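You operate a simulated robot arm through the tools that you are given. There is no shell and no other tool.

The job below is to be done with a simulated robot arm. You get a single attempt, and the scene is never put back.

## Task
Twist both teal balls open and drop one in each trainer on the table.

Only the result counts: the job must be done as asked and must still hold three seconds after the hand-in. Knocking over, shifting, dropping, spilling or breaking anything else fails it.

## Robot
A 6-joint arm with a fingered hand, fixed in place. Base frame: the origin is at the foot of the arm, x ahead of it, y to its left, z up; the work surface is at about z = 0.88. Readings come in m, degrees, newtons and seconds.
With the tool pointing down near the work surface it reaches from about 0.44 to 0.92 m from the base axis. Its first joint turns from -166.0 to 166.0 degrees. Payload 5 kg.
The TCP is the grasp point between the finger pads, 0.036 m short of the fingertips. In the tool frame z runs along the fingers and y along their closing line. The gripper opens to 0.12 m. The gripper's body begins 0.042 m behind the TCP. The gripper is a hand of 4 fingers: y runs from the thumb to the fingers, the wrist lies at [-0.019, -0.123, -0.211] in the tool frame.
Orientation is that of the tool frame in the base frame, as a unit quaternion [x, y, z, w]. With the fingers straight down and the wrist toward the robot, the tool's x, y and z point along [0, 1, 0], [1, 0, 0] and [0, 0, -1] of the base frame.

## Interface
- The arm moves only by the tool play_rows. Its argument "rows" is a list of rows, each an object of numbers (a shift or turn left out is 0): "x", "y", "z": the shift along the base's x, y, z in m; "ax", "ay", "az": the turn, a rotation vector about the base's x, y, z in degrees. In form: [{"x": .., "y": .., "z": .., "ax": .., "ay": .., "az": ..}, ...]. A call has 1 to 20 rows; each row is the pose to reach, as a shift and turn from the pose commanded when the call began. A row lasts 0.2 s, in which the tool goes at most 0.05 m and 8.6 degrees; a call with a longer step from one row to the next is refused whole. Where a pose cannot be reached the arm comes as near as it can. A force on the tool above 40 N (or 10 N above the force at the start of the call, whichever is more), or a blocked arm, ends the call early, and 0.2 s more pass. In this call time passes only in rows, and 0.2 s behind the last. It gives the time, the measured TCP pose, the force on the tool (base axes), the opening and the grip force at its end, in the units of the frame above (readings bear some noise), with the torque about the TCP (base axes, N m) and any sound that the robot's microphone picked up.
- Cameras (640 x 400 px; columns grow to the right, rows downward): "scene" is fixed at [0.4012, 0.6487, 1.8738]; the picture's right is [-0.99, -0.16, 0.00], its down [-0.15, 0.93, -0.32] and it looks along [0.05, -0.32, -0.95] (base axes); focal length 242 px, centre (320, 200). "wrist" rides on the gripper at [0.073, -0.101, -0.142] in the tool frame; the picture's right is [-0.79, 0.29, -0.54], its down [-0.56, -0.70, 0.44] and it looks along [-0.25, 0.65, 0.71] (tool axes); focal length 280 px, centre (320, 200). There is no depth. A picture from a camera that has moved, and an enlarged one, comes with that camera's place and axes in the base frame and with its lens.
- camera(camera): a new picture of that camera. The clock stands still meanwhile.
- lift_body(by): slides the trunk up (or, below 0, down) by that many m; the arm rides with it, the base frame stays. It gives what a move gives, with no picture.
- set_fingers(index, middle, ring, thumb_bend, thumb_turn): sets how far each is bent, from 0 (flat) to 1 (curled in); at 0.3 the hand is open as for a grip, at 0.7 the pads meet at the TCP. One left out holds its place. A second passes; each finger stops where it meets its share of the squeeze, and holds until it gets a number again. It is the only way to open and close the hand. It gives what a move gives, with no picture; readings hold the bend of each and the force on the fingers (four entries, about 0 where the hand has none), thumb and palm. thumb_turn goes from beside the hand (0) to across from the fingers (1), as for a grip.
- enlarge(camera, box): a new picture of the part [left, top, right, bottom] of that camera's present view, enlarged. The clock stands still meanwhile.
- hand_in(): hands the job in; it is judged then, once.

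Nothing tells you positions but the pictures and the camera data. Unless the task says otherwise, let go and move clear before handing in.

The tools are called after "Emit:" as a command line: name --argument value ..., lists and objects as JSON in quotes. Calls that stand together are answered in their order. play_rows: Moves the arm, as the interface text tells. Its arguments: {"type":"object","properties":{"rows":{"type":"array","items":{"type":"object","properties":{"x":{"type":"number"},"y":{"type":"number"},"z":{"type":"number"},"ax":{"type":"number"},"ay":{"type":"number"},"az":{"type":"number"}}}}},"required":["rows"]} The other tools are called the same way: lift_body (by) slides the trunk up or down; set_fingers (index, middle, ring, thumb_bend, thumb_turn) moves the fingers one by one; camera (camera) takes a picture; enlarge (camera, box) takes an enlarged picture of a part of a camera's view; hand_in () hands the job in.

At the start:

```text
clock: 0.0
tcp_pos: [0.5212, 0.4901, 1.6229]
tool_rot: [0.707, 0.707, 0.0, 0.0]
force: [0.7, -0.3, -0.8]
moment: [0.03, 0.0, -0.01]
gripper_width: 0.1196
grasp_force: 0.1
shape: jaw
bend: [0.3, 0.3, 0.3, 0.3, 0.98]
finger forces: [0.0, 0.0, 0.0, 0.1, 0.0, 0.0]
trunk travel left (down, up): [-0.622, 0.218]
```

scene: 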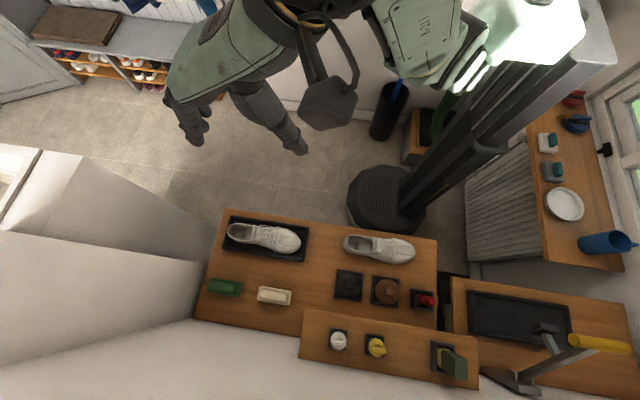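
wrist: 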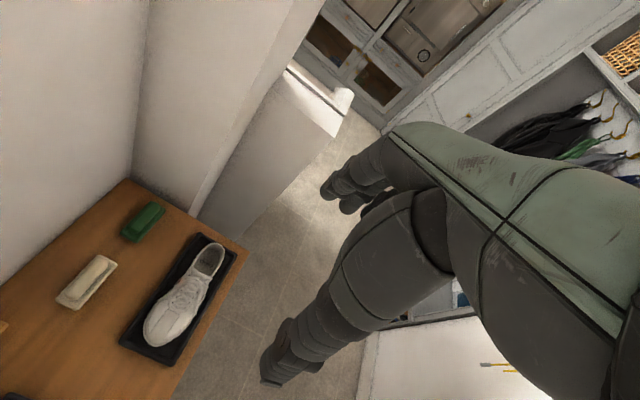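

I see a wooden table with two white trainers, one of them on a tray, plus some brushes, tins and a raised shelf. I can't pick out the teal balls yet, so I'll enlarge parts of the views before moving anything.

Emit:
enlarge --camera "scene" --box '[190, 200, 350, 300]'

Emit:
enlarge --camera "scene" --box '[320, 220, 480, 320]'

Emit:
enlarge --camera "scene" --box '[300, 300, 480, 400]'

Emit:
enlarge --camera "scene" --box '[500, 80, 640, 260]'

Emit:
enlarge --camera "scene" --box '[440, 270, 640, 400]'

```text
4.00 times, centred on (270, 250) of scene
camera zoom: at [0.4012, 0.6487, 1.8738], right [-0.99, -0.16, 0.0], down [-0.15, 0.93, -0.32], along [0.05, -0.32, -0.95], focal length 969 px, centre (520, 0)
```

zoom: 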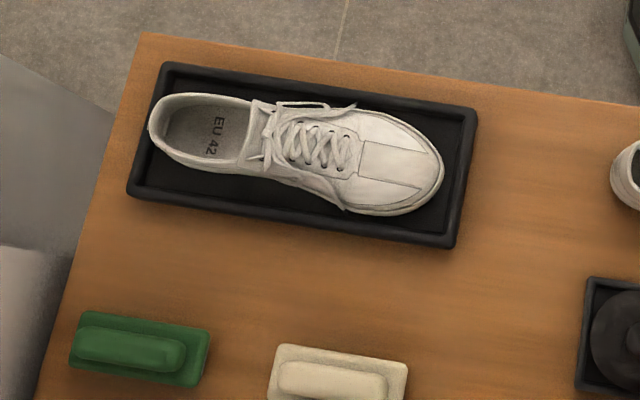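

```text
4.00 times, centred on (400, 270) of scene
camera zoom: at [0.4012, 0.6487, 1.8738], right [-0.99, -0.16, 0.0], down [-0.15, 0.93, -0.32], along [0.05, -0.32, -0.95], focal length 969 px, centre (0, -80)
```

zoom: 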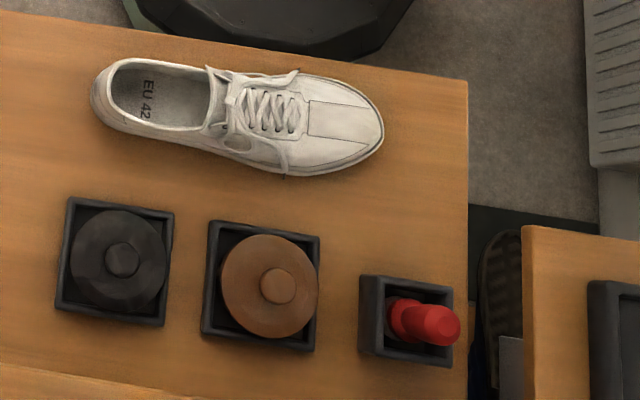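

```text
3.56 times, centred on (390, 350) of scene
camera zoom: at [0.4012, 0.6487, 1.8738], right [-0.99, -0.16, 0.0], down [-0.15, 0.93, -0.32], along [0.05, -0.32, -0.95], focal length 862 px, centre (71, -333)
```

zoom: 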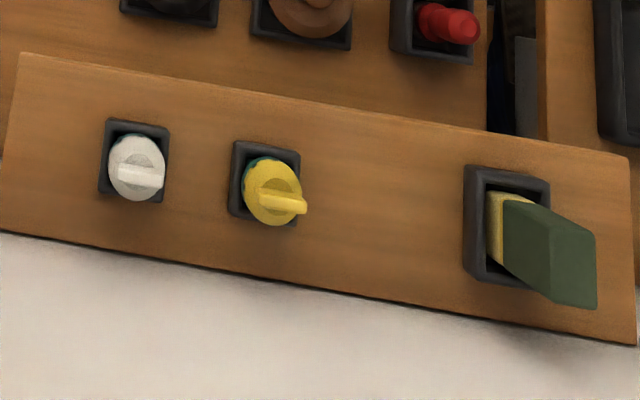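

```text
2.22 times, centred on (570, 170) of scene
camera zoom: at [0.4012, 0.6487, 1.8738], right [-0.99, -0.16, 0.0], down [-0.15, 0.93, -0.32], along [0.05, -0.32, -0.95], focal length 538 px, centre (-236, 267)
```

zoom: 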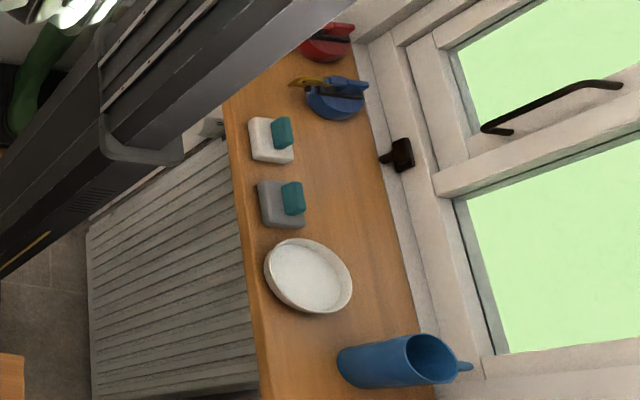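

```text
3.08 times, centred on (540, 335) of scene
camera zoom: at [0.4012, 0.6487, 1.8738], right [-0.99, -0.16, 0.0], down [-0.15, 0.93, -0.32], along [0.05, -0.32, -0.95], focal length 746 px, centre (-357, -215)
```

zoom: 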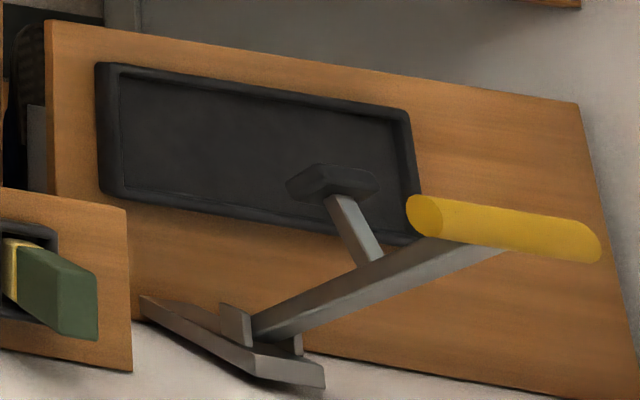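

The likely targets are the two round items in square holders on the raised shelf. One has a white top and the other a yellow top, and both seem to have teal underneath. I'll zoom in closer to check, and look at the teal pieces on the windowsill too.

Emit:
enlarge --camera "scene" --box '[322, 322, 354, 360]'

Emit:
enlarge --camera "scene" --box '[360, 328, 392, 366]'

Emit:
enlarge --camera "scene" --box '[530, 120, 580, 190]'

Emit:
enlarge --camera "wrist" --box '[0, 180, 250, 400]'

Emit:
enlarge --camera "scene" --box '[0, 0, 220, 120]'

Emit:
enlarge --camera "scene" --box '[360, 50, 520, 170]'

```text
10.53 times, centred on (338, 341) of scene
camera zoom: at [0.4012, 0.6487, 1.8738], right [-0.99, -0.16, 0.0], down [-0.15, 0.93, -0.32], along [0.05, -0.32, -0.95], focal length 2551 px, centre (130, -1284)
```

zoom: 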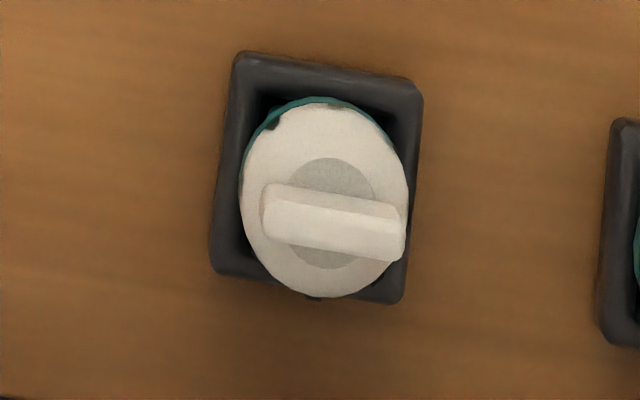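

```text
10.53 times, centred on (376, 347) of scene
camera zoom: at [0.4012, 0.6487, 1.8738], right [-0.99, -0.16, 0.0], down [-0.15, 0.93, -0.32], along [0.05, -0.32, -0.95], focal length 2551 px, centre (-270, -1347)
```

zoom: 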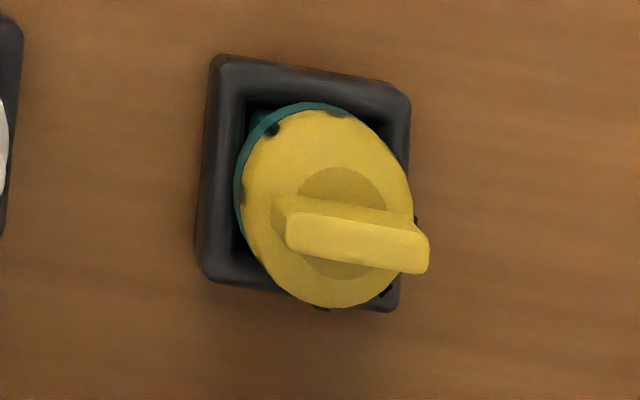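

```text
5.71 times, centred on (555, 155) of scene
camera zoom: at [0.4012, 0.6487, 1.8738], right [-0.99, -0.16, 0.0], down [-0.15, 0.93, -0.32], along [0.05, -0.32, -0.95], focal length 1385 px, centre (-1023, 457)
```

zoom: 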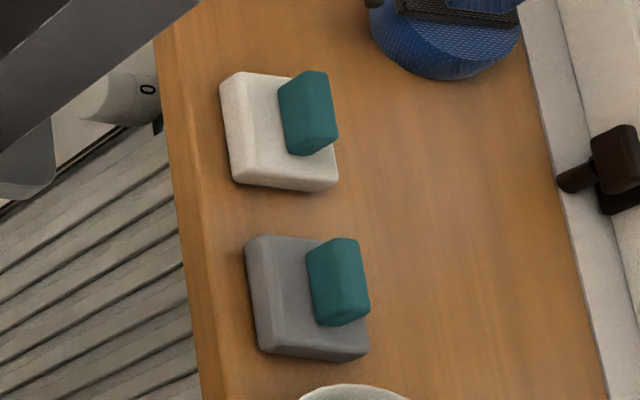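

```text
1.82 times, centred on (125, 290) of wrist
camera zoom: at [0.42, 0.5629, 1.7635], right [0.29, -0.79, 0.54], down [-0.7, -0.56, -0.44], along [0.65, -0.25, -0.71], focal length 510 px, centre (674, 36)
```

zoom: 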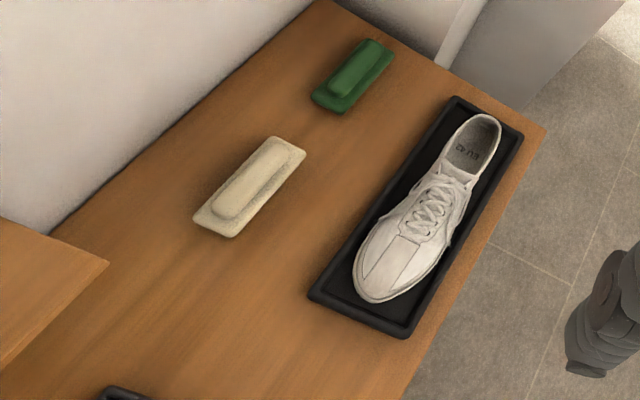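

```text
2.91 times, centred on (110, 60) of scene
camera zoom: at [0.4012, 0.6487, 1.8738], right [-0.99, -0.16, 0.0], down [-0.15, 0.93, -0.32], along [0.05, -0.32, -0.95], focal length 705 px, centre (931, 607)
```

zoom: 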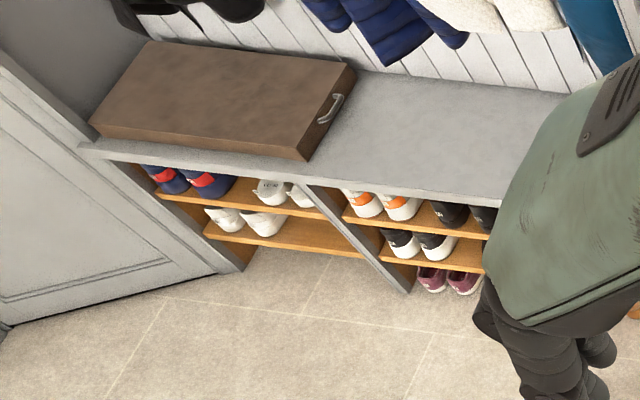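

```text
3.33 times, centred on (440, 110) of scene
camera zoom: at [0.4012, 0.6487, 1.8738], right [-0.99, -0.16, 0.0], down [-0.15, 0.93, -0.32], along [0.05, -0.32, -0.95], focal length 808 px, centre (-80, 500)
```

zoom: 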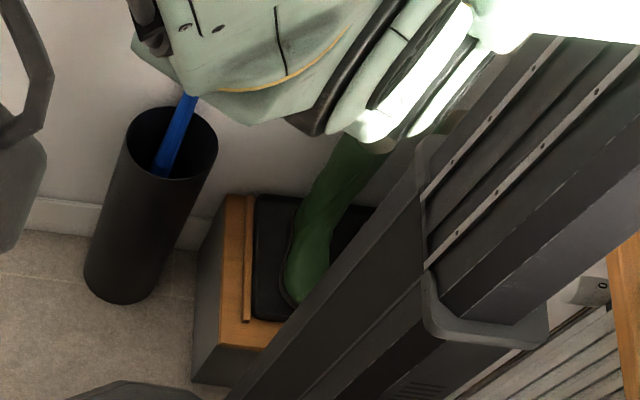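

Both balls on the raised shelf are teal underneath with a knobbed cap (one white, one yellow). The bars run along base x, at roughly (0.32, 0.81) and (0.20, 0.81), and the two trainers are nearer the robot. I'll turn the hand to face the shelf, staying high, so the wrist camera can see them.

Emit:
play_rows --rows '[{"az": 8, "x": -0.01}, {"az": 16, "x": -0.02}, {"az": 24, "x": -0.04}, {"az": 32, "x": -0.06}, {"az": 40, "x": -0.08}, {"az": 48, "x": -0.1}, {"az": 56, "x": -0.12}, {"az": 64, "x": -0.14}, {"az": 72, "x": -0.16}, {"az": 80, "x": -0.18}, {"az": 86, "x": -0.19}, {"az": 90, "x": -0.2}]'

Emit:
camera --camera "wrist"

Emit:
camera --camera "scene"

```text
clock: 2.6
tcp_pos: [0.2282, 0.631, 1.6548]
tool_rot: [0.264, 0.964, -0.002, 0.029]
force: [-0.7, 0.2, -0.3]
moment: [-0.03, -0.09, 0.0]
gripper_width: 0.12
grasp_force: 0.0
shape: jaw
bend: [0.3, 0.3, 0.3, 0.3, 0.97]
finger forces: [0.1, 0.1, 0.0, 0.1, 0.0, 0.0]
out of reach, approached as far as the arm can: row 1, 2, 3, 4, 5, 6, 7, 8, 9, 10, 11, 12
trunk travel left (down, up): [-0.622, 0.218]
```

```text
taken
camera wrist: at [0.1068, 0.5846, 1.7926], right [0.8, -0.14, 0.59], down [0.15, -0.9, -0.42], along [0.59, 0.42, -0.69], focal length 280 px, centre (320, 200)
```

wrist: 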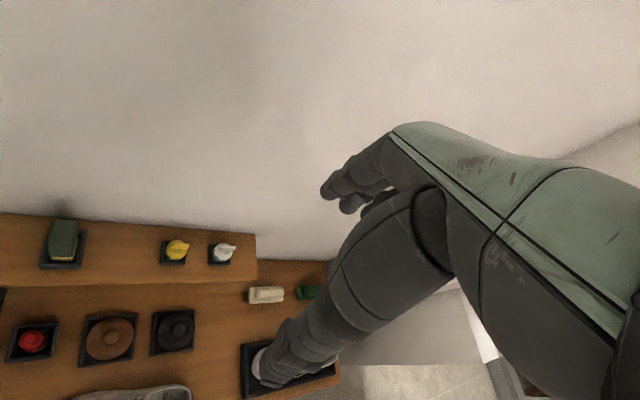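

```text
taken
```

scene: 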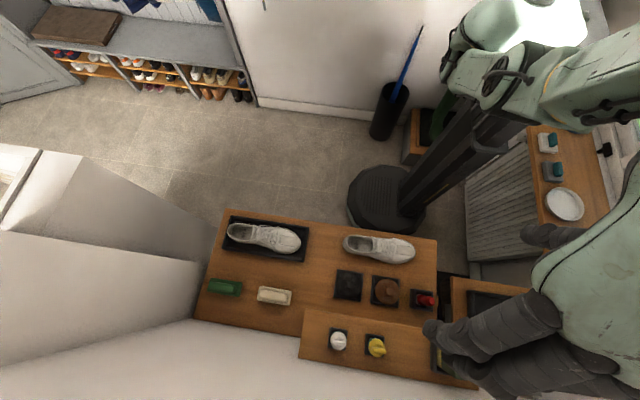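

From the two views, the white-capped ball is near (0.33, 0.79) and the yellow-capped one near (0.23, 0.78), with cap tops around z = 1.15. The shelf is about z = 1.1 and the wall about y = 0.87. This height limits the arm's reach, so I'll lower the trunk part way and look again.

Emit:
lift_body --by -0.25

Emit:
camera --camera "wrist"

Emit:
camera --camera "scene"

```text
clock: 5.2
tcp_pos: [0.2318, 0.6302, 1.4063]
tool_rot: [0.264, 0.964, -0.001, 0.028]
force: [-0.3, 0.5, -1.2]
moment: [0.01, -0.01, -0.04]
gripper_width: 0.1199
grasp_force: 0.1
shape: jaw
bend: [0.3, 0.3, 0.3, 0.3, 0.97]
finger forces: [0.0, 0.1, 0.0, 0.1, 0.0, 0.0]
trunk travel left (down, up): [-0.372, 0.468]
```

```text
taken
camera wrist: at [0.1111, 0.5822, 1.5433], right [0.8, -0.14, 0.59], down [0.15, -0.9, -0.42], along [0.59, 0.42, -0.69], focal length 280 px, centre (320, 200)
```

wrist: 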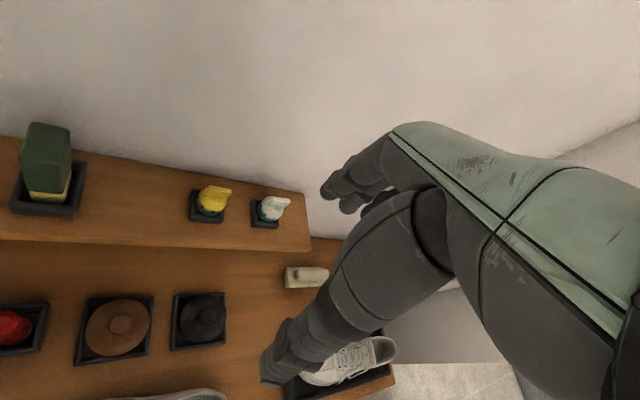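

```text
taken
```

scene: 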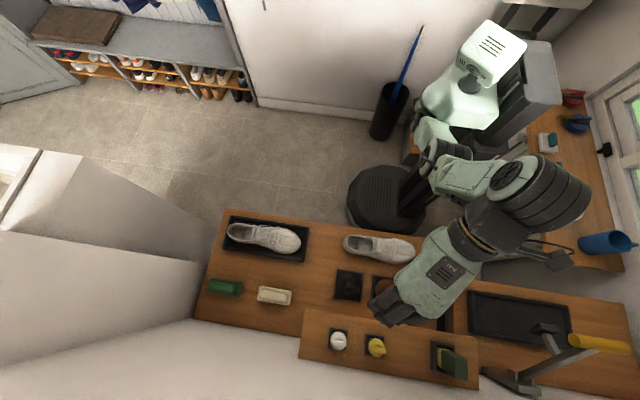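

The whole arm is in view now and its elbow swings out toward -x. I'll zoom in on the two balls through the wrist camera to see how the caps and the teal bodies are made.

Emit:
enlarge --camera "wrist" --box '[180, 175, 300, 245]'

Emit:
enlarge --camera "wrist" --box '[250, 190, 295, 230]'

Emit:
enlarge --camera "wrist" --box '[185, 180, 235, 225]'

Emit:
enlarge --camera "scene" --box '[360, 130, 600, 340]'

```text
5.33 times, centred on (240, 210) of wrist
camera zoom: at [0.1111, 0.5822, 1.5433], right [0.8, -0.14, 0.59], down [0.15, -0.9, -0.42], along [0.59, 0.42, -0.69], focal length 1495 px, centre (747, 147)
```

zoom: 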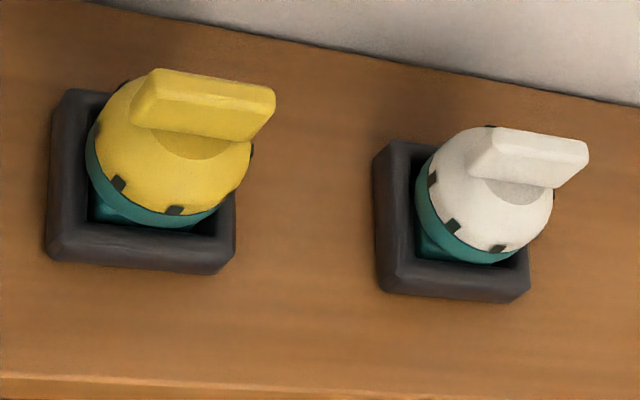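

```text
10.00 times, centred on (272, 210) of wrist
camera zoom: at [0.1111, 0.5822, 1.5433], right [0.8, -0.14, 0.59], down [0.15, -0.9, -0.42], along [0.59, 0.42, -0.69], focal length 2804 px, centre (795, 100)
```

zoom: 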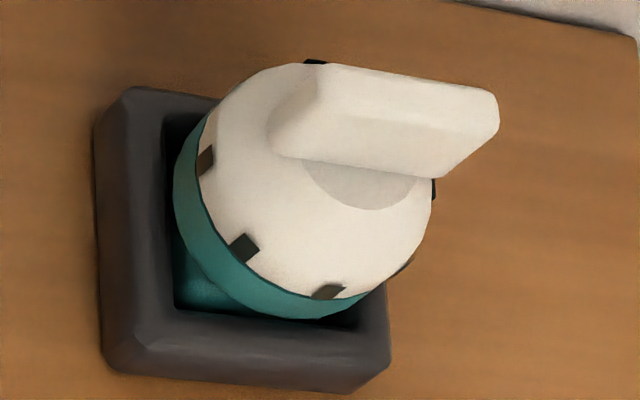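

```text
8.89 times, centred on (210, 202) of wrist
camera zoom: at [0.1111, 0.5822, 1.5433], right [0.8, -0.14, 0.59], down [0.15, -0.9, -0.42], along [0.59, 0.42, -0.69], focal length 2492 px, centre (1298, 178)
```

zoom: 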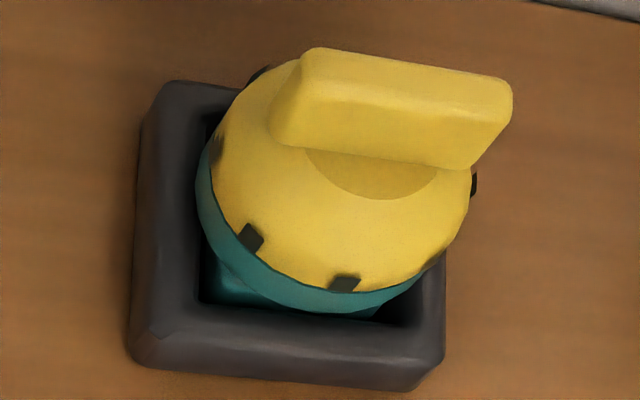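

```text
1.90 times, centred on (480, 235) of scene
camera zoom: at [0.4012, 0.6487, 1.8738], right [-0.99, -0.16, 0.0], down [-0.15, 0.93, -0.32], along [0.05, -0.32, -0.95], focal length 462 px, centre (15, 133)
```

zoom: 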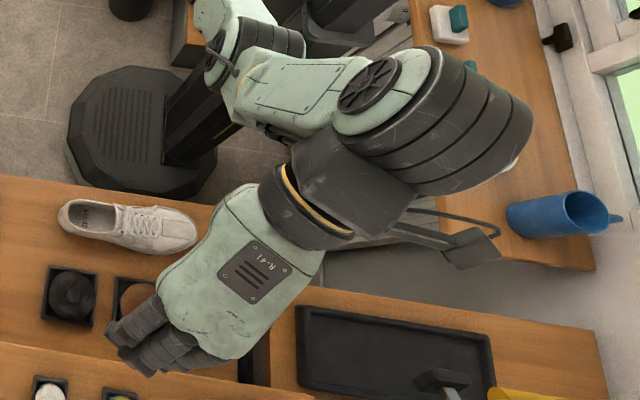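

The balls work out at about white (0.331, 0.783) and yellow (0.231, 0.783), with cap tops near z = 1.175. They sit in 5 cm holders on a shelf at about z = 1.125, with the wall 8 cm behind. I'll send a zero row to learn which pose the next call is measured from.

Emit:
play_rows --rows '[{"z": 0.0}]'

```text
clock: 5.6
tcp_pos: [0.2325, 0.6303, 1.4058]
tool_rot: [0.264, 0.964, -0.002, 0.028]
force: [0.0, 0.1, 0.4]
moment: [0.01, 0.02, 0.0]
gripper_width: 0.1197
grasp_force: 0.2
shape: jaw
bend: [0.3, 0.3, 0.3, 0.3, 0.97]
finger forces: [0.0, 0.1, 0.0, 0.0, 0.0, 0.0]
trunk travel left (down, up): [-0.372, 0.468]
```

The commanded pose now matches the measured one, so shifts count from here. I'll lower the tool to z ≈ 1.31, well clear of the shelf items, and turn it straight to face the shelf.

Emit:
play_rows --rows '[{"x": 0.01, "y": -0.01, "z": -0.03}, {"x": 0.02, "y": -0.02, "z": -0.06}, {"x": 0.03, "y": -0.02, "z": -0.09, "ay": 0.5, "az": 5}, {"x": 0.04, "y": -0.02, "z": -0.1, "ay": 1, "az": 10}, {"x": 0.06, "y": -0.02, "z": -0.1, "ay": 1.5, "az": 15}, {"x": 0.08, "y": -0.02, "z": -0.1, "ay": 2, "az": 20}, {"x": 0.09, "y": -0.02, "z": -0.1, "ay": 2.6, "az": 25}, {"x": 0.1, "y": -0.02, "z": -0.1, "ay": 3.2, "az": 30.6}]'

Emit:
camera --camera "wrist"

Emit:
camera --camera "scene"

```text
clock: 7.4
tcp_pos: [0.2209, 0.6716, 1.3434]
tool_rot: [0.252, 0.967, -0.003, 0.026]
force: [-0.6, -0.1, 0.9]
moment: [-0.04, -0.01, 0.01]
gripper_width: 0.1197
grasp_force: 0.1
shape: jaw
bend: [0.3, 0.3, 0.3, 0.3, 0.98]
finger forces: [0.0, 0.1, 0.0, 0.1, 0.1, 0.0]
out of reach, approached as far as the arm can: row 1, 2, 3, 4, 5, 6, 7, 8
trunk travel left (down, up): [-0.372, 0.468]
```

```text
taken
camera wrist: at [0.1008, 0.6215, 1.48], right [0.8, -0.12, 0.59], down [0.17, -0.89, -0.42], along [0.57, 0.44, -0.69], focal length 280 px, centre (320, 200)
```

wrist: 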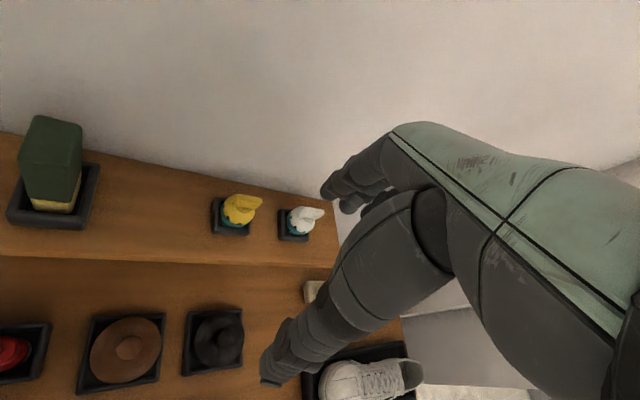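

```text
taken
```

scene: 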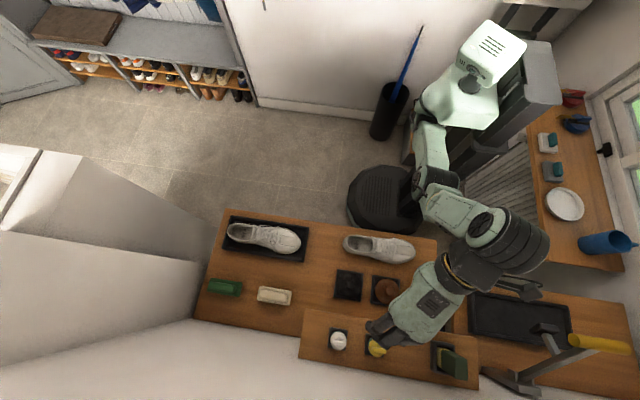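

The hand only got to (0.221, 0.672), and something is limiting how far the tool can turn. I'll raise the trunk and then bring the arm lower relative to it, which should leave the joints more room.

Emit:
lift_body --by 0.25

Emit:
play_rows --rows '[{"z": -0.03, "az": -3}, {"z": -0.06, "az": -6}, {"z": -0.09, "az": -9}, {"z": -0.12, "az": -10}, {"z": -0.15, "az": -10}, {"z": -0.18, "az": -10}, {"z": -0.21, "az": -10}, {"z": -0.24, "az": -10}]'

Emit:
camera --camera "scene"

```text
clock: 10.0
tcp_pos: [0.2209, 0.6723, 1.5924]
tool_rot: [0.251, 0.967, -0.003, 0.027]
force: [-0.1, 0.3, -0.5]
moment: [-0.02, 0.0, -0.01]
gripper_width: 0.1199
grasp_force: 0.1
shape: jaw
bend: [0.3, 0.3, 0.3, 0.3, 0.98]
finger forces: [0.0, 0.0, 0.0, 0.1, 0.1, 0.0]
trunk travel left (down, up): [-0.622, 0.218]
```

```text
clock: 11.8
tcp_pos: [0.2297, 0.7102, 1.3452]
tool_rot: [0.335, 0.942, -0.004, 0.027]
force: [-0.2, 0.4, -0.5]
moment: [-0.03, 0.02, 0.01]
gripper_width: 0.1202
grasp_force: 0.0
shape: jaw
bend: [0.3, 0.3, 0.3, 0.3, 0.98]
finger forces: [0.1, 0.0, 0.1, 0.0, 0.0, 0.1]
out of reach, approached as far as the arm can: row 1, 2, 3, 4, 5, 6, 7, 8
trunk travel left (down, up): [-0.622, 0.218]
```

```text
taken
```

scene: 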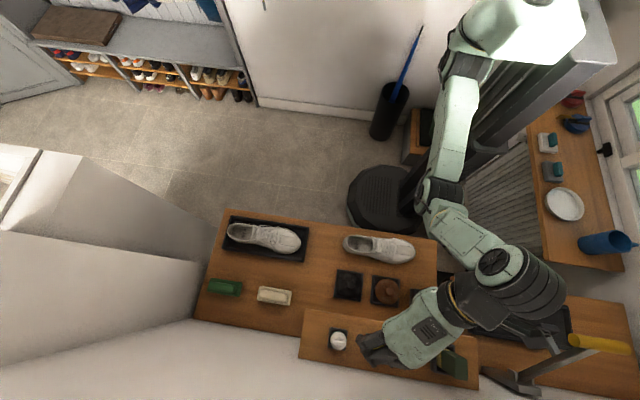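

The hand is now at (0.23, 0.71, 1.345), above the yellow ball with clearance. I'll try a few small moves away from the wall to find which directions are free.

Emit:
play_rows --rows '[{"z": 0.0}]'

Emit:
play_rows --rows '[{"x": 0.02, "y": -0.01}, {"x": 0.04, "y": -0.02}, {"x": 0.06, "y": -0.03}]'

Emit:
play_rows --rows '[{"az": 5}, {"az": 10}, {"az": 15}]'

Emit:
play_rows --rows '[{"az": -8}, {"az": -16}, {"az": -24}]'

```text
clock: 12.2
tcp_pos: [0.2312, 0.7097, 1.3468]
tool_rot: [0.335, 0.942, -0.004, 0.027]
force: [0.3, 0.2, 0.0]
moment: [0.0, 0.02, 0.0]
gripper_width: 0.1196
grasp_force: 0.0
shape: jaw
bend: [0.3, 0.3, 0.3, 0.3, 0.98]
finger forces: [0.1, 0.0, 0.0, 0.1, 0.1, 0.0]
trunk travel left (down, up): [-0.622, 0.218]
```

```text
clock: 13.0
tcp_pos: [0.2946, 0.6906, 1.3442]
tool_rot: [0.333, 0.942, -0.005, 0.027]
force: [-0.2, -0.5, 0.0]
moment: [0.0, 0.0, 0.02]
gripper_width: 0.1199
grasp_force: 0.1
shape: jaw
bend: [0.3, 0.3, 0.3, 0.3, 0.98]
finger forces: [0.1, 0.0, 0.0, 0.0, 0.1, 0.0]
out of reach, approached as far as the arm can: row 1, 2, 3
trunk travel left (down, up): [-0.622, 0.218]
```

```text
clock: 13.8
tcp_pos: [0.293, 0.6921, 1.3438]
tool_rot: [0.295, 0.955, -0.003, 0.027]
force: [0.6, -0.4, -0.2]
moment: [-0.01, 0.0, 0.04]
gripper_width: 0.1198
grasp_force: 0.1
shape: jaw
bend: [0.3, 0.3, 0.3, 0.3, 0.98]
finger forces: [0.0, 0.0, 0.0, 0.0, 0.0, 0.0]
out of reach, approached as far as the arm can: row 2, 3
trunk travel left (down, up): [-0.622, 0.218]
```

```text
clock: 14.6
tcp_pos: [0.2949, 0.6986, 1.3417]
tool_rot: [0.49, 0.871, -0.009, 0.028]
force: [0.0, -0.2, -0.2]
moment: [-0.03, -0.01, 0.0]
gripper_width: 0.1199
grasp_force: 0.0
shape: jaw
bend: [0.3, 0.3, 0.3, 0.3, 0.98]
finger forces: [0.0, 0.2, 0.0, 0.0, 0.0, 0.0]
out of reach, approached as far as the arm can: row 2, 3
trunk travel left (down, up): [-0.622, 0.218]
```

The arm seems to be reaching upward from a low shoulder, which is why it runs out of room. I'll raise the trunk close to its top and lower the hand in step.

Emit:
lift_body --by 0.2

Emit:
play_rows --rows '[{"y": -0.01, "z": -0.03}, {"y": -0.02, "z": -0.06}, {"y": -0.03, "z": -0.09}, {"y": -0.04, "z": -0.12}, {"y": -0.05, "z": -0.15}, {"y": -0.06, "z": -0.18}, {"y": -0.06, "z": -0.2}]'

Emit:
camera --camera "scene"

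Emit:
camera --camera "wrist"

```text
clock: 16.7
tcp_pos: [0.2953, 0.6977, 1.5424]
tool_rot: [0.488, 0.873, -0.009, 0.028]
force: [-0.2, 0.1, -0.5]
moment: [0.0, 0.03, 0.01]
gripper_width: 0.1201
grasp_force: 0.1
shape: jaw
bend: [0.3, 0.3, 0.3, 0.3, 0.98]
finger forces: [0.1, 0.0, 0.1, 0.0, 0.0, 0.1]
trunk travel left (down, up): [-0.822, 0.018]
```

```text
clock: 18.3
tcp_pos: [0.2962, 0.6375, 1.3418]
tool_rot: [0.488, 0.873, -0.008, 0.028]
force: [-0.7, -0.2, -0.1]
moment: [-0.02, 0.02, 0.03]
gripper_width: 0.1197
grasp_force: 0.1
shape: jaw
bend: [0.3, 0.3, 0.3, 0.3, 0.98]
finger forces: [0.1, 0.1, 0.0, 0.0, 0.1, 0.0]
out of reach, approached as far as the arm can: row 1, 2, 3, 4
trunk travel left (down, up): [-0.822, 0.018]
```

```text
taken
```

scene: 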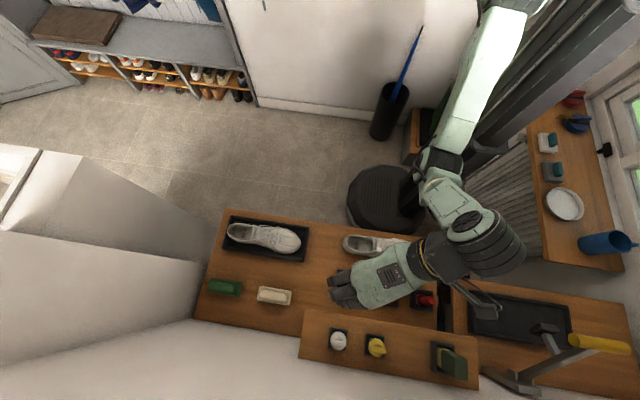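

```text
taken
camera wrist: at [0.1669, 0.6529, 1.4788], right [0.64, -0.5, 0.59], down [-0.29, -0.86, -0.42], along [0.72, 0.1, -0.69], focal length 280 px, centre (320, 200)
```

wrist: 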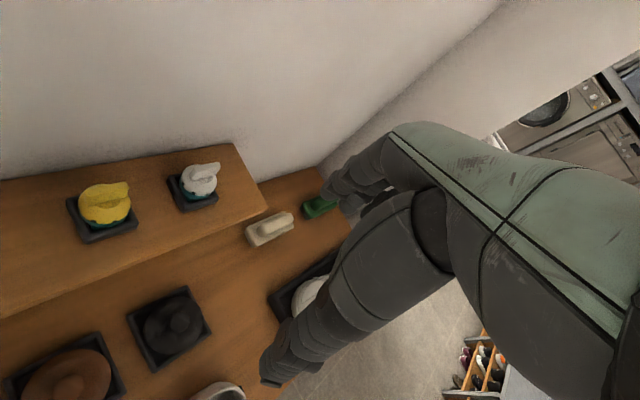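

Those moves were reachable with the trunk up. I'll now turn the hand to face straight at the shelf from this spot at z = 1.34, clear of everything.

Emit:
play_rows --rows '[{"ax": 0.1, "ay": 0.4, "az": 7.3}, {"ax": 0.2, "ay": 0.8, "az": 14.6}, {"ax": 0.4, "ay": 1.2, "az": 21.9}, {"ax": 0.5, "ay": 1.6, "az": 29.2}, {"ax": 0.6, "ay": 2.0, "az": 36.5}, {"ax": 0.7, "ay": 2.4, "az": 43.8}, {"ax": 0.9, "ay": 2.9, "az": 51.1}, {"ax": 1.0, "ay": 3.35, "az": 58.4}]'

Emit:
camera --camera "scene"

Emit:
camera --camera "wrist"

```text
clock: 20.1
tcp_pos: [0.2636, 0.6422, 1.3463]
tool_rot: [0.277, 0.96, -0.005, 0.039]
force: [0.4, -1.6, -0.4]
moment: [0.0, 0.02, 0.02]
gripper_width: 0.1198
grasp_force: 0.2
shape: jaw
bend: [0.3, 0.3, 0.3, 0.3, 0.98]
finger forces: [0.0, 0.0, 0.1, 0.1, 0.0, 0.0]
out of reach, approached as far as the arm can: row 3, 4, 5, 6, 7, 8
trunk travel left (down, up): [-0.822, 0.018]
```

```text
taken
```

scene: 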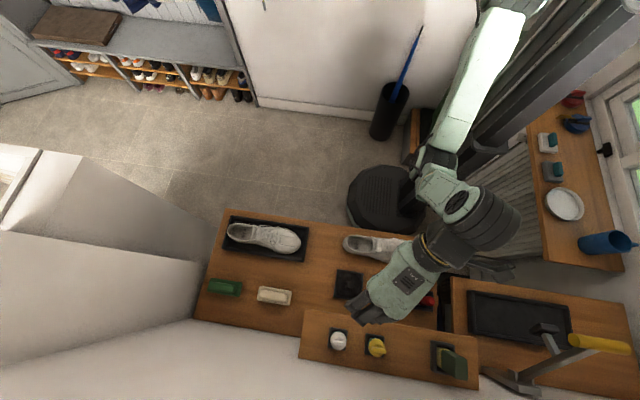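

```text
taken
camera wrist: at [0.1386, 0.6, 1.4803], right [0.78, -0.16, 0.6], down [0.13, -0.9, -0.41], along [0.61, 0.4, -0.69], focal length 280 px, centre (320, 200)
```

wrist: 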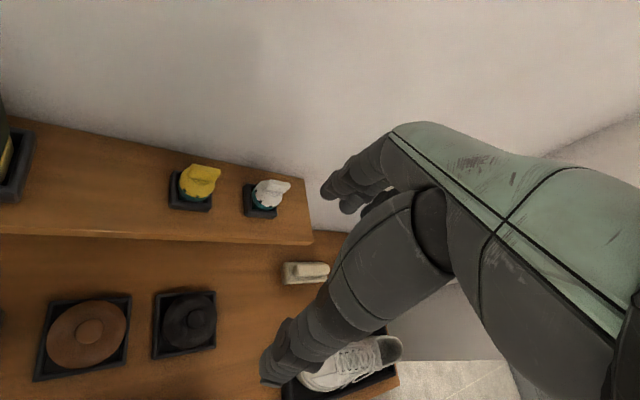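

Turning straight down runs out at about 58° of azimuth. I'll try tilting the fingers toward +x, with the hand coming from the -x side, so the closing line can still lie along y across the bars.

Emit:
play_rows --rows '[{"ax": -1.3, "ay": -4.1, "az": 5.2}, {"ax": -2.6, "ay": -8.2, "az": 10.5}, {"ax": -3.9, "ay": -12.4, "az": 15.7}, {"ax": -5.2, "ay": -16.5, "az": 21}, {"ax": -6.5, "ay": -20.6, "az": 26.2}, {"ax": -7.8, "ay": -24.7, "az": 31.5}]'

Emit:
camera --camera "scene"

```text
clock: 21.5
tcp_pos: [0.2626, 0.6428, 1.345]
tool_rot: [0.277, 0.96, -0.005, 0.038]
force: [0.1, -0.7, 0.1]
moment: [-0.01, 0.02, -0.02]
gripper_width: 0.1198
grasp_force: 0.1
shape: jaw
bend: [0.3, 0.3, 0.3, 0.3, 0.98]
finger forces: [0.1, 0.0, 0.0, 0.1, 0.0, 0.0]
out of reach, approached as far as the arm can: row 1, 2, 3, 4, 5, 6
trunk travel left (down, up): [-0.822, 0.018]
```

```text
taken
```

scene: 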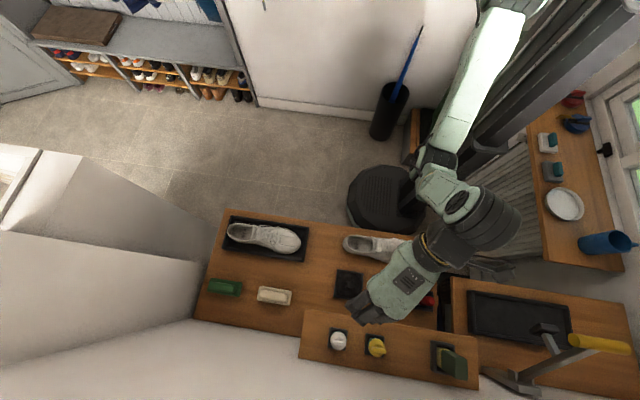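

That tilt is blocked as well and the arm didn't move. I'll back off the limit and try tilting along each axis separately.

Emit:
play_rows --rows '[{"ay": 6}, {"ay": 12}, {"ay": 18}]'

Emit:
play_rows --rows '[{"az": 8}, {"az": 16}, {"az": 24}]'

```text
clock: 22.3
tcp_pos: [0.2639, 0.6424, 1.3455]
tool_rot: [0.277, 0.96, -0.004, 0.039]
force: [-0.2, -0.1, -0.3]
moment: [0.01, 0.0, 0.03]
gripper_width: 0.1199
grasp_force: 0.1
shape: jaw
bend: [0.3, 0.3, 0.3, 0.3, 0.98]
finger forces: [0.0, 0.0, 0.0, 0.0, 0.0, 0.1]
out of reach, approached as far as the arm can: row 1, 2, 3
trunk travel left (down, up): [-0.822, 0.018]
```

```text
clock: 23.1
tcp_pos: [0.2635, 0.6429, 1.3451]
tool_rot: [0.276, 0.96, -0.006, 0.038]
force: [-0.8, -0.3, 0.1]
moment: [-0.01, 0.0, 0.05]
gripper_width: 0.1198
grasp_force: 0.0
shape: jaw
bend: [0.3, 0.3, 0.3, 0.3, 0.98]
finger forces: [0.0, 0.1, 0.0, 0.0, 0.1, 0.0]
out of reach, approached as far as the arm can: row 1, 2, 3
trunk travel left (down, up): [-0.822, 0.018]
```

Still no movement, so I'll step back 15° from the limit and test tilts from there.

Emit:
play_rows --rows '[{"az": -5}, {"az": -10}, {"az": -15}]'

Emit:
play_rows --rows '[{"ay": 5}, {"ay": 10}]'

Emit:
play_rows --rows '[{"ax": 5}, {"ax": 10}]'

Emit:
play_rows --rows '[{"ax": -5}, {"ax": -10}, {"ax": -15}]'

```text
clock: 23.9
tcp_pos: [0.2641, 0.6426, 1.3449]
tool_rot: [0.4, 0.916, -0.01, 0.038]
force: [0.3, 1.0, -0.1]
moment: [-0.02, -0.01, 0.0]
gripper_width: 0.1198
grasp_force: 0.1
shape: jaw
bend: [0.3, 0.3, 0.3, 0.3, 0.98]
finger forces: [0.1, 0.0, 0.0, 0.1, 0.0, 0.0]
trunk travel left (down, up): [-0.822, 0.018]
```

```text
clock: 24.5
tcp_pos: [0.2653, 0.647, 1.3414]
tool_rot: [0.397, 0.916, -0.043, -0.042]
force: [1.2, 0.6, -0.1]
moment: [0.02, -0.01, 0.0]
gripper_width: 0.1197
grasp_force: 0.1
shape: jaw
bend: [0.3, 0.3, 0.3, 0.3, 0.98]
finger forces: [0.0, 0.0, 0.0, 0.0, 0.1, 0.0]
out of reach, approached as far as the arm can: row 2
trunk travel left (down, up): [-0.822, 0.018]
```

```text
clock: 25.1
tcp_pos: [0.2499, 0.6465, 1.3454]
tool_rot: [0.399, 0.914, 0.039, -0.064]
force: [-0.2, 0.4, 0.6]
moment: [-0.02, 0.01, 0.04]
gripper_width: 0.1198
grasp_force: 0.1
shape: jaw
bend: [0.3, 0.3, 0.3, 0.3, 0.98]
finger forces: [0.0, 0.1, 0.1, 0.1, 0.0, 0.1]
out of reach, approached as far as the arm can: row 1, 2
trunk travel left (down, up): [-0.822, 0.018]
```

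```text
clock: 25.9
tcp_pos: [0.2544, 0.664, 1.3337]
tool_rot: [0.399, 0.913, -0.084, -0.024]
force: [0.3, 0.6, -0.8]
moment: [0.02, -0.01, 0.01]
gripper_width: 0.1197
grasp_force: 0.1
shape: jaw
bend: [0.3, 0.3, 0.3, 0.3, 0.98]
finger forces: [0.0, 0.1, 0.0, 0.0, 0.1, 0.0]
out of reach, approached as far as the arm can: row 2, 3
trunk travel left (down, up): [-0.822, 0.018]
```

The limits look tied to how high the hand sits relative to the shoulder. I'll straighten the tool, drop it to z ≈ 1.2 in front of the shelf over open table, and check the range there.

Emit:
play_rows --rows '[{"x": 0.013, "y": -0.014, "z": -0.022, "ax": 1.3, "ay": -1.1}, {"x": 0.026, "y": -0.028, "z": -0.044, "ax": 2.6, "ay": -2.1}, {"x": 0.038, "y": -0.042, "z": -0.067, "ax": 3.9, "ay": -3.2}, {"x": 0.05, "y": -0.056, "z": -0.09, "ax": 5.2, "ay": -4.3}, {"x": 0.063, "y": -0.07, "z": -0.112, "ax": 6.4, "ay": -5.3}, {"x": 0.076, "y": -0.084, "z": -0.134, "ax": 7.7, "ay": -6.4}]'

Emit:
play_rows --rows '[{"az": 8}, {"az": 16}, {"az": 24}, {"az": 32}, {"az": 40}]'

Emit:
camera --camera "scene"

```text
clock: 27.3
tcp_pos: [0.3314, 0.5781, 1.2012]
tool_rot: [0.4, 0.917, 0.0, -0.001]
force: [0.6, 0.2, 0.6]
moment: [0.03, -0.01, -0.01]
gripper_width: 0.1198
grasp_force: 0.1
shape: jaw
bend: [0.3, 0.3, 0.3, 0.3, 0.98]
finger forces: [0.0, 0.0, 0.1, 0.0, 0.0, 0.0]
trunk travel left (down, up): [-0.822, 0.018]
```

```text
clock: 28.5
tcp_pos: [0.2608, 0.5937, 1.2079]
tool_rot: [0.262, 0.963, -0.003, 0.06]
force: [-0.2, -0.1, -0.3]
moment: [0.01, 0.0, 0.0]
gripper_width: 0.1199
grasp_force: 0.0
shape: jaw
bend: [0.3, 0.3, 0.3, 0.3, 0.98]
finger forces: [0.1, 0.1, 0.0, 0.1, 0.0, 0.1]
out of reach, approached as far as the arm can: row 1, 2, 3, 4, 5
trunk travel left (down, up): [-0.822, 0.018]
```

```text
taken
```

scene: 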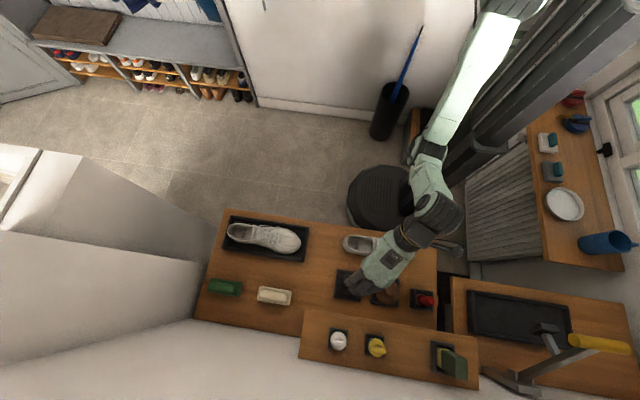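

Turning limit: the tool azimuth can't exceed roughly the position's azimuth minus 8°, so about 57–63° at the balls. I could instead take a bar by its ends near azimuth 10° and turn counter-clockwise. I'll take a closer look at the balls and the space around them first.

Emit:
camera --camera "wrist"

Emit:
enlarge --camera "scene" --box '[325, 320, 395, 364]'

```text
taken
camera wrist: at [0.1312, 0.5487, 1.3372], right [0.76, -0.13, 0.64], down [0.18, -0.9, -0.39], along [0.63, 0.41, -0.66], focal length 280 px, centre (320, 200)
```

wrist: 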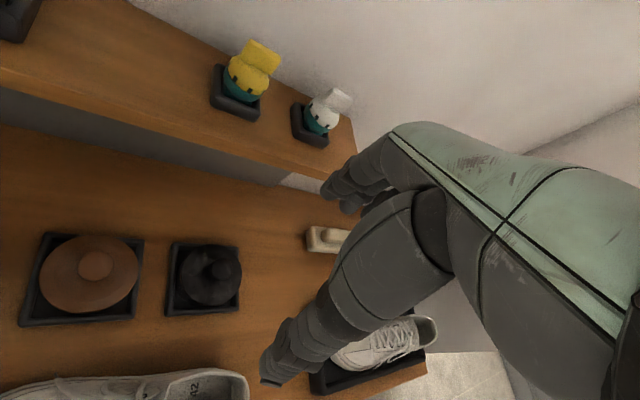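

```text
9.09 times, centred on (360, 342) of scene
camera zoom: at [0.4012, 0.6487, 1.8738], right [-0.99, -0.16, 0.0], down [-0.15, 0.93, -0.32], along [0.05, -0.32, -0.95], focal length 2203 px, centre (-44, -1091)
```

zoom: 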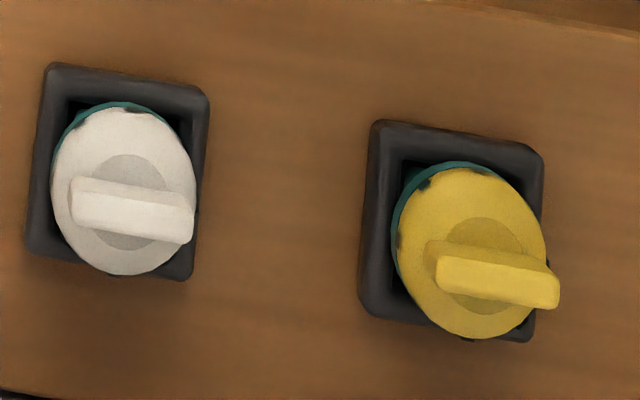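

I get a good side view of the balls from here, so I'll enlarge it.

Emit:
enlarge --camera "wrist" --box '[200, 30, 360, 150]'

Emit:
enlarge --camera "wrist" --box '[280, 80, 360, 150]'

Emit:
enlarge --camera "wrist" --box '[205, 35, 290, 125]'

Emit:
enlarge --camera "wrist" --box '[0, 340, 440, 400]'

```text
3.33 times, centred on (280, 90) of wrist
camera zoom: at [0.1312, 0.5487, 1.3372], right [0.76, -0.13, 0.64], down [0.18, -0.9, -0.39], along [0.63, 0.41, -0.66], focal length 935 px, centre (453, 567)
```

zoom: 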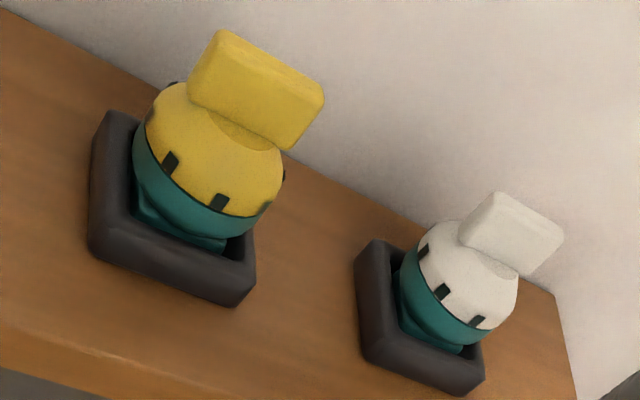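

```text
5.71 times, centred on (320, 115) of wrist
camera zoom: at [0.1312, 0.5487, 1.3372], right [0.76, -0.13, 0.64], down [0.18, -0.9, -0.39], along [0.63, 0.41, -0.66], focal length 1602 px, centre (320, 686)
```

zoom: 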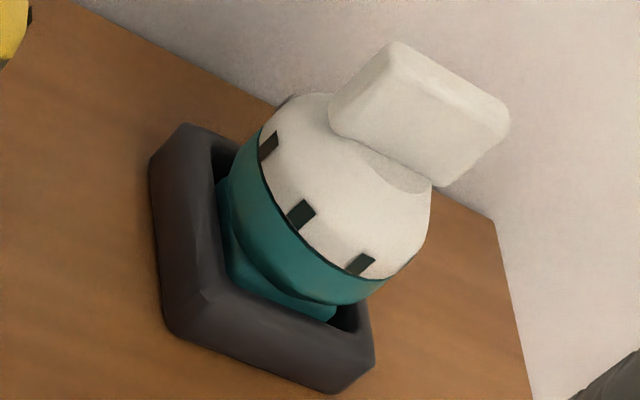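

```text
4.44 times, centred on (248, 80) of wrist
camera zoom: at [0.1312, 0.5487, 1.3372], right [0.76, -0.13, 0.64], down [0.18, -0.9, -0.39], along [0.63, 0.41, -0.66], focal length 1246 px, centre (642, 733)
```

zoom: 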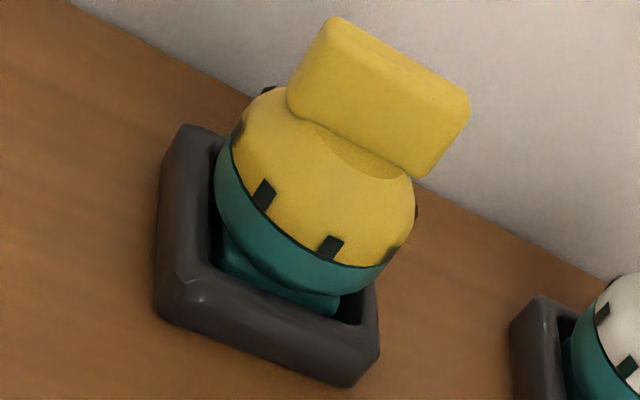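

```text
1.45 times, centred on (220, 370) of wrist
camera zoom: at [0.1312, 0.5487, 1.3372], right [0.76, -0.13, 0.64], down [0.18, -0.9, -0.39], along [0.63, 0.41, -0.66], focal length 408 px, centre (466, -47)
```

zoom: 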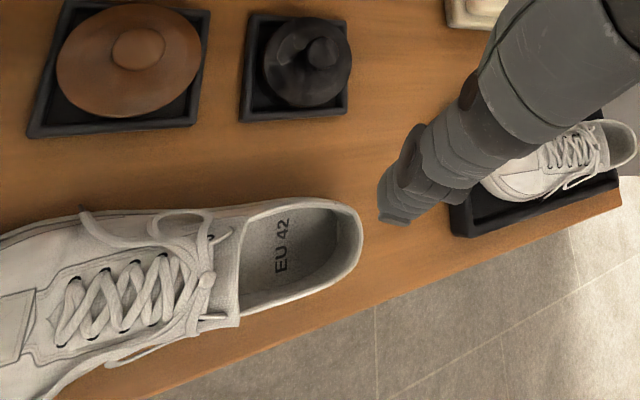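

In this side view each bar is about 31 mm long, 9 mm thick and 20 mm tall (z ≈ 1.172–1.192), on a dome about 44 mm across, with teal below. I'll test the fingers in free air here, closing only the thumb and middle finger, to see how they pinch.

Emit:
set_fingers --index 0.3 --middle 0.58 --ring 0.3 --thumb_bend 0.58 --thumb_turn 1.0

Emit:
camera --camera "wrist"

Emit:
camera --camera "scene"

```text
clock: 29.5
tcp_pos: [0.2609, 0.5945, 1.207]
tool_rot: [0.262, 0.963, -0.003, 0.061]
force: [0.0, 0.4, 0.5]
moment: [-0.03, -0.01, -0.05]
gripper_width: 0.0837
grasp_force: 0.1
shape: fingers
bend: [0.3, 0.57, 0.3, 0.57, 1.0]
finger forces: [0.0, 0.0, 0.0, 0.0, 0.0, 0.0]
trunk travel left (down, up): [-0.822, 0.018]
```

```text
taken
camera wrist: at [0.1315, 0.5489, 1.3372], right [0.76, -0.13, 0.64], down [0.18, -0.9, -0.39], along [0.63, 0.41, -0.66], focal length 280 px, centre (320, 200)
```

wrist: 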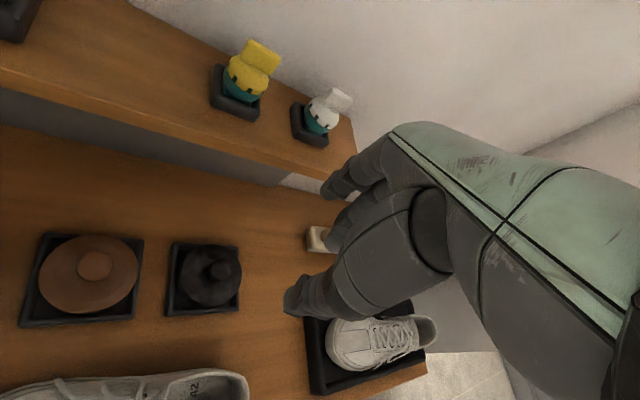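

```text
taken
```

scene: 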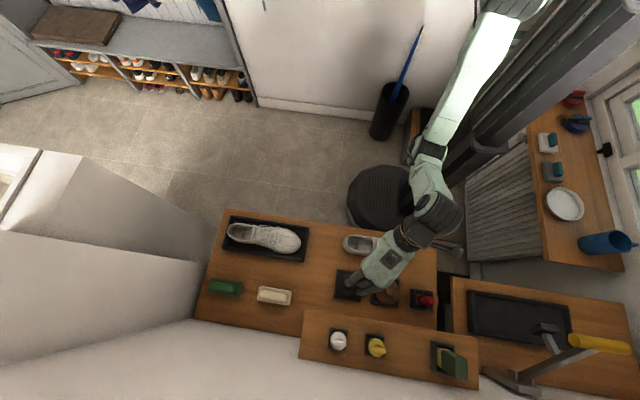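

Emit:
enlarge --camera "wrist" --box '[260, 140, 460, 330]'

Emit:
set_fingers --middle 0.69 --thumb_bend 0.69

Emit:
enlarge --camera "wrist" --box '[260, 140, 460, 330]'

```text
2.11 times, centred on (360, 235) of wrist
camera zoom: at [0.1315, 0.5489, 1.3372], right [0.76, -0.13, 0.64], down [0.18, -0.9, -0.39], along [0.63, 0.41, -0.66], focal length 590 px, centre (236, 126)
```

zoom: 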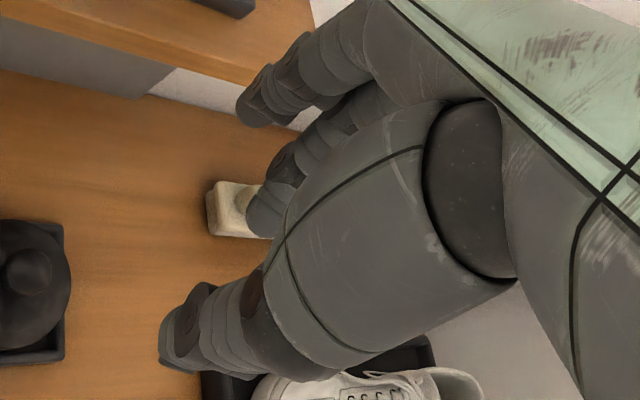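

```text
clock: 30.5
tcp_pos: [0.261, 0.5948, 1.2067]
tool_rot: [0.261, 0.963, -0.003, 0.06]
force: [0.2, 0.8, 0.4]
moment: [-0.01, 0.0, 0.02]
gripper_width: 0.0658
grasp_force: 0.0
shape: fingers
bend: [0.3, 0.69, 0.3, 0.69, 1.0]
finger forces: [0.0, 0.0, 0.0, 0.0, 0.0, 0.0]
trunk travel left (down, up): [-0.822, 0.018]
```

```text
2.11 times, centred on (360, 235) of wrist
camera zoom: at [0.1317, 0.5489, 1.3372], right [0.76, -0.13, 0.64], down [0.18, -0.9, -0.39], along [0.63, 0.41, -0.66], focal length 590 px, centre (236, 126)
```

zoom: 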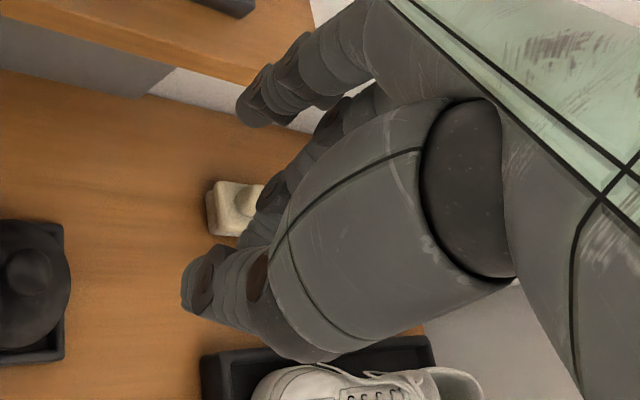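

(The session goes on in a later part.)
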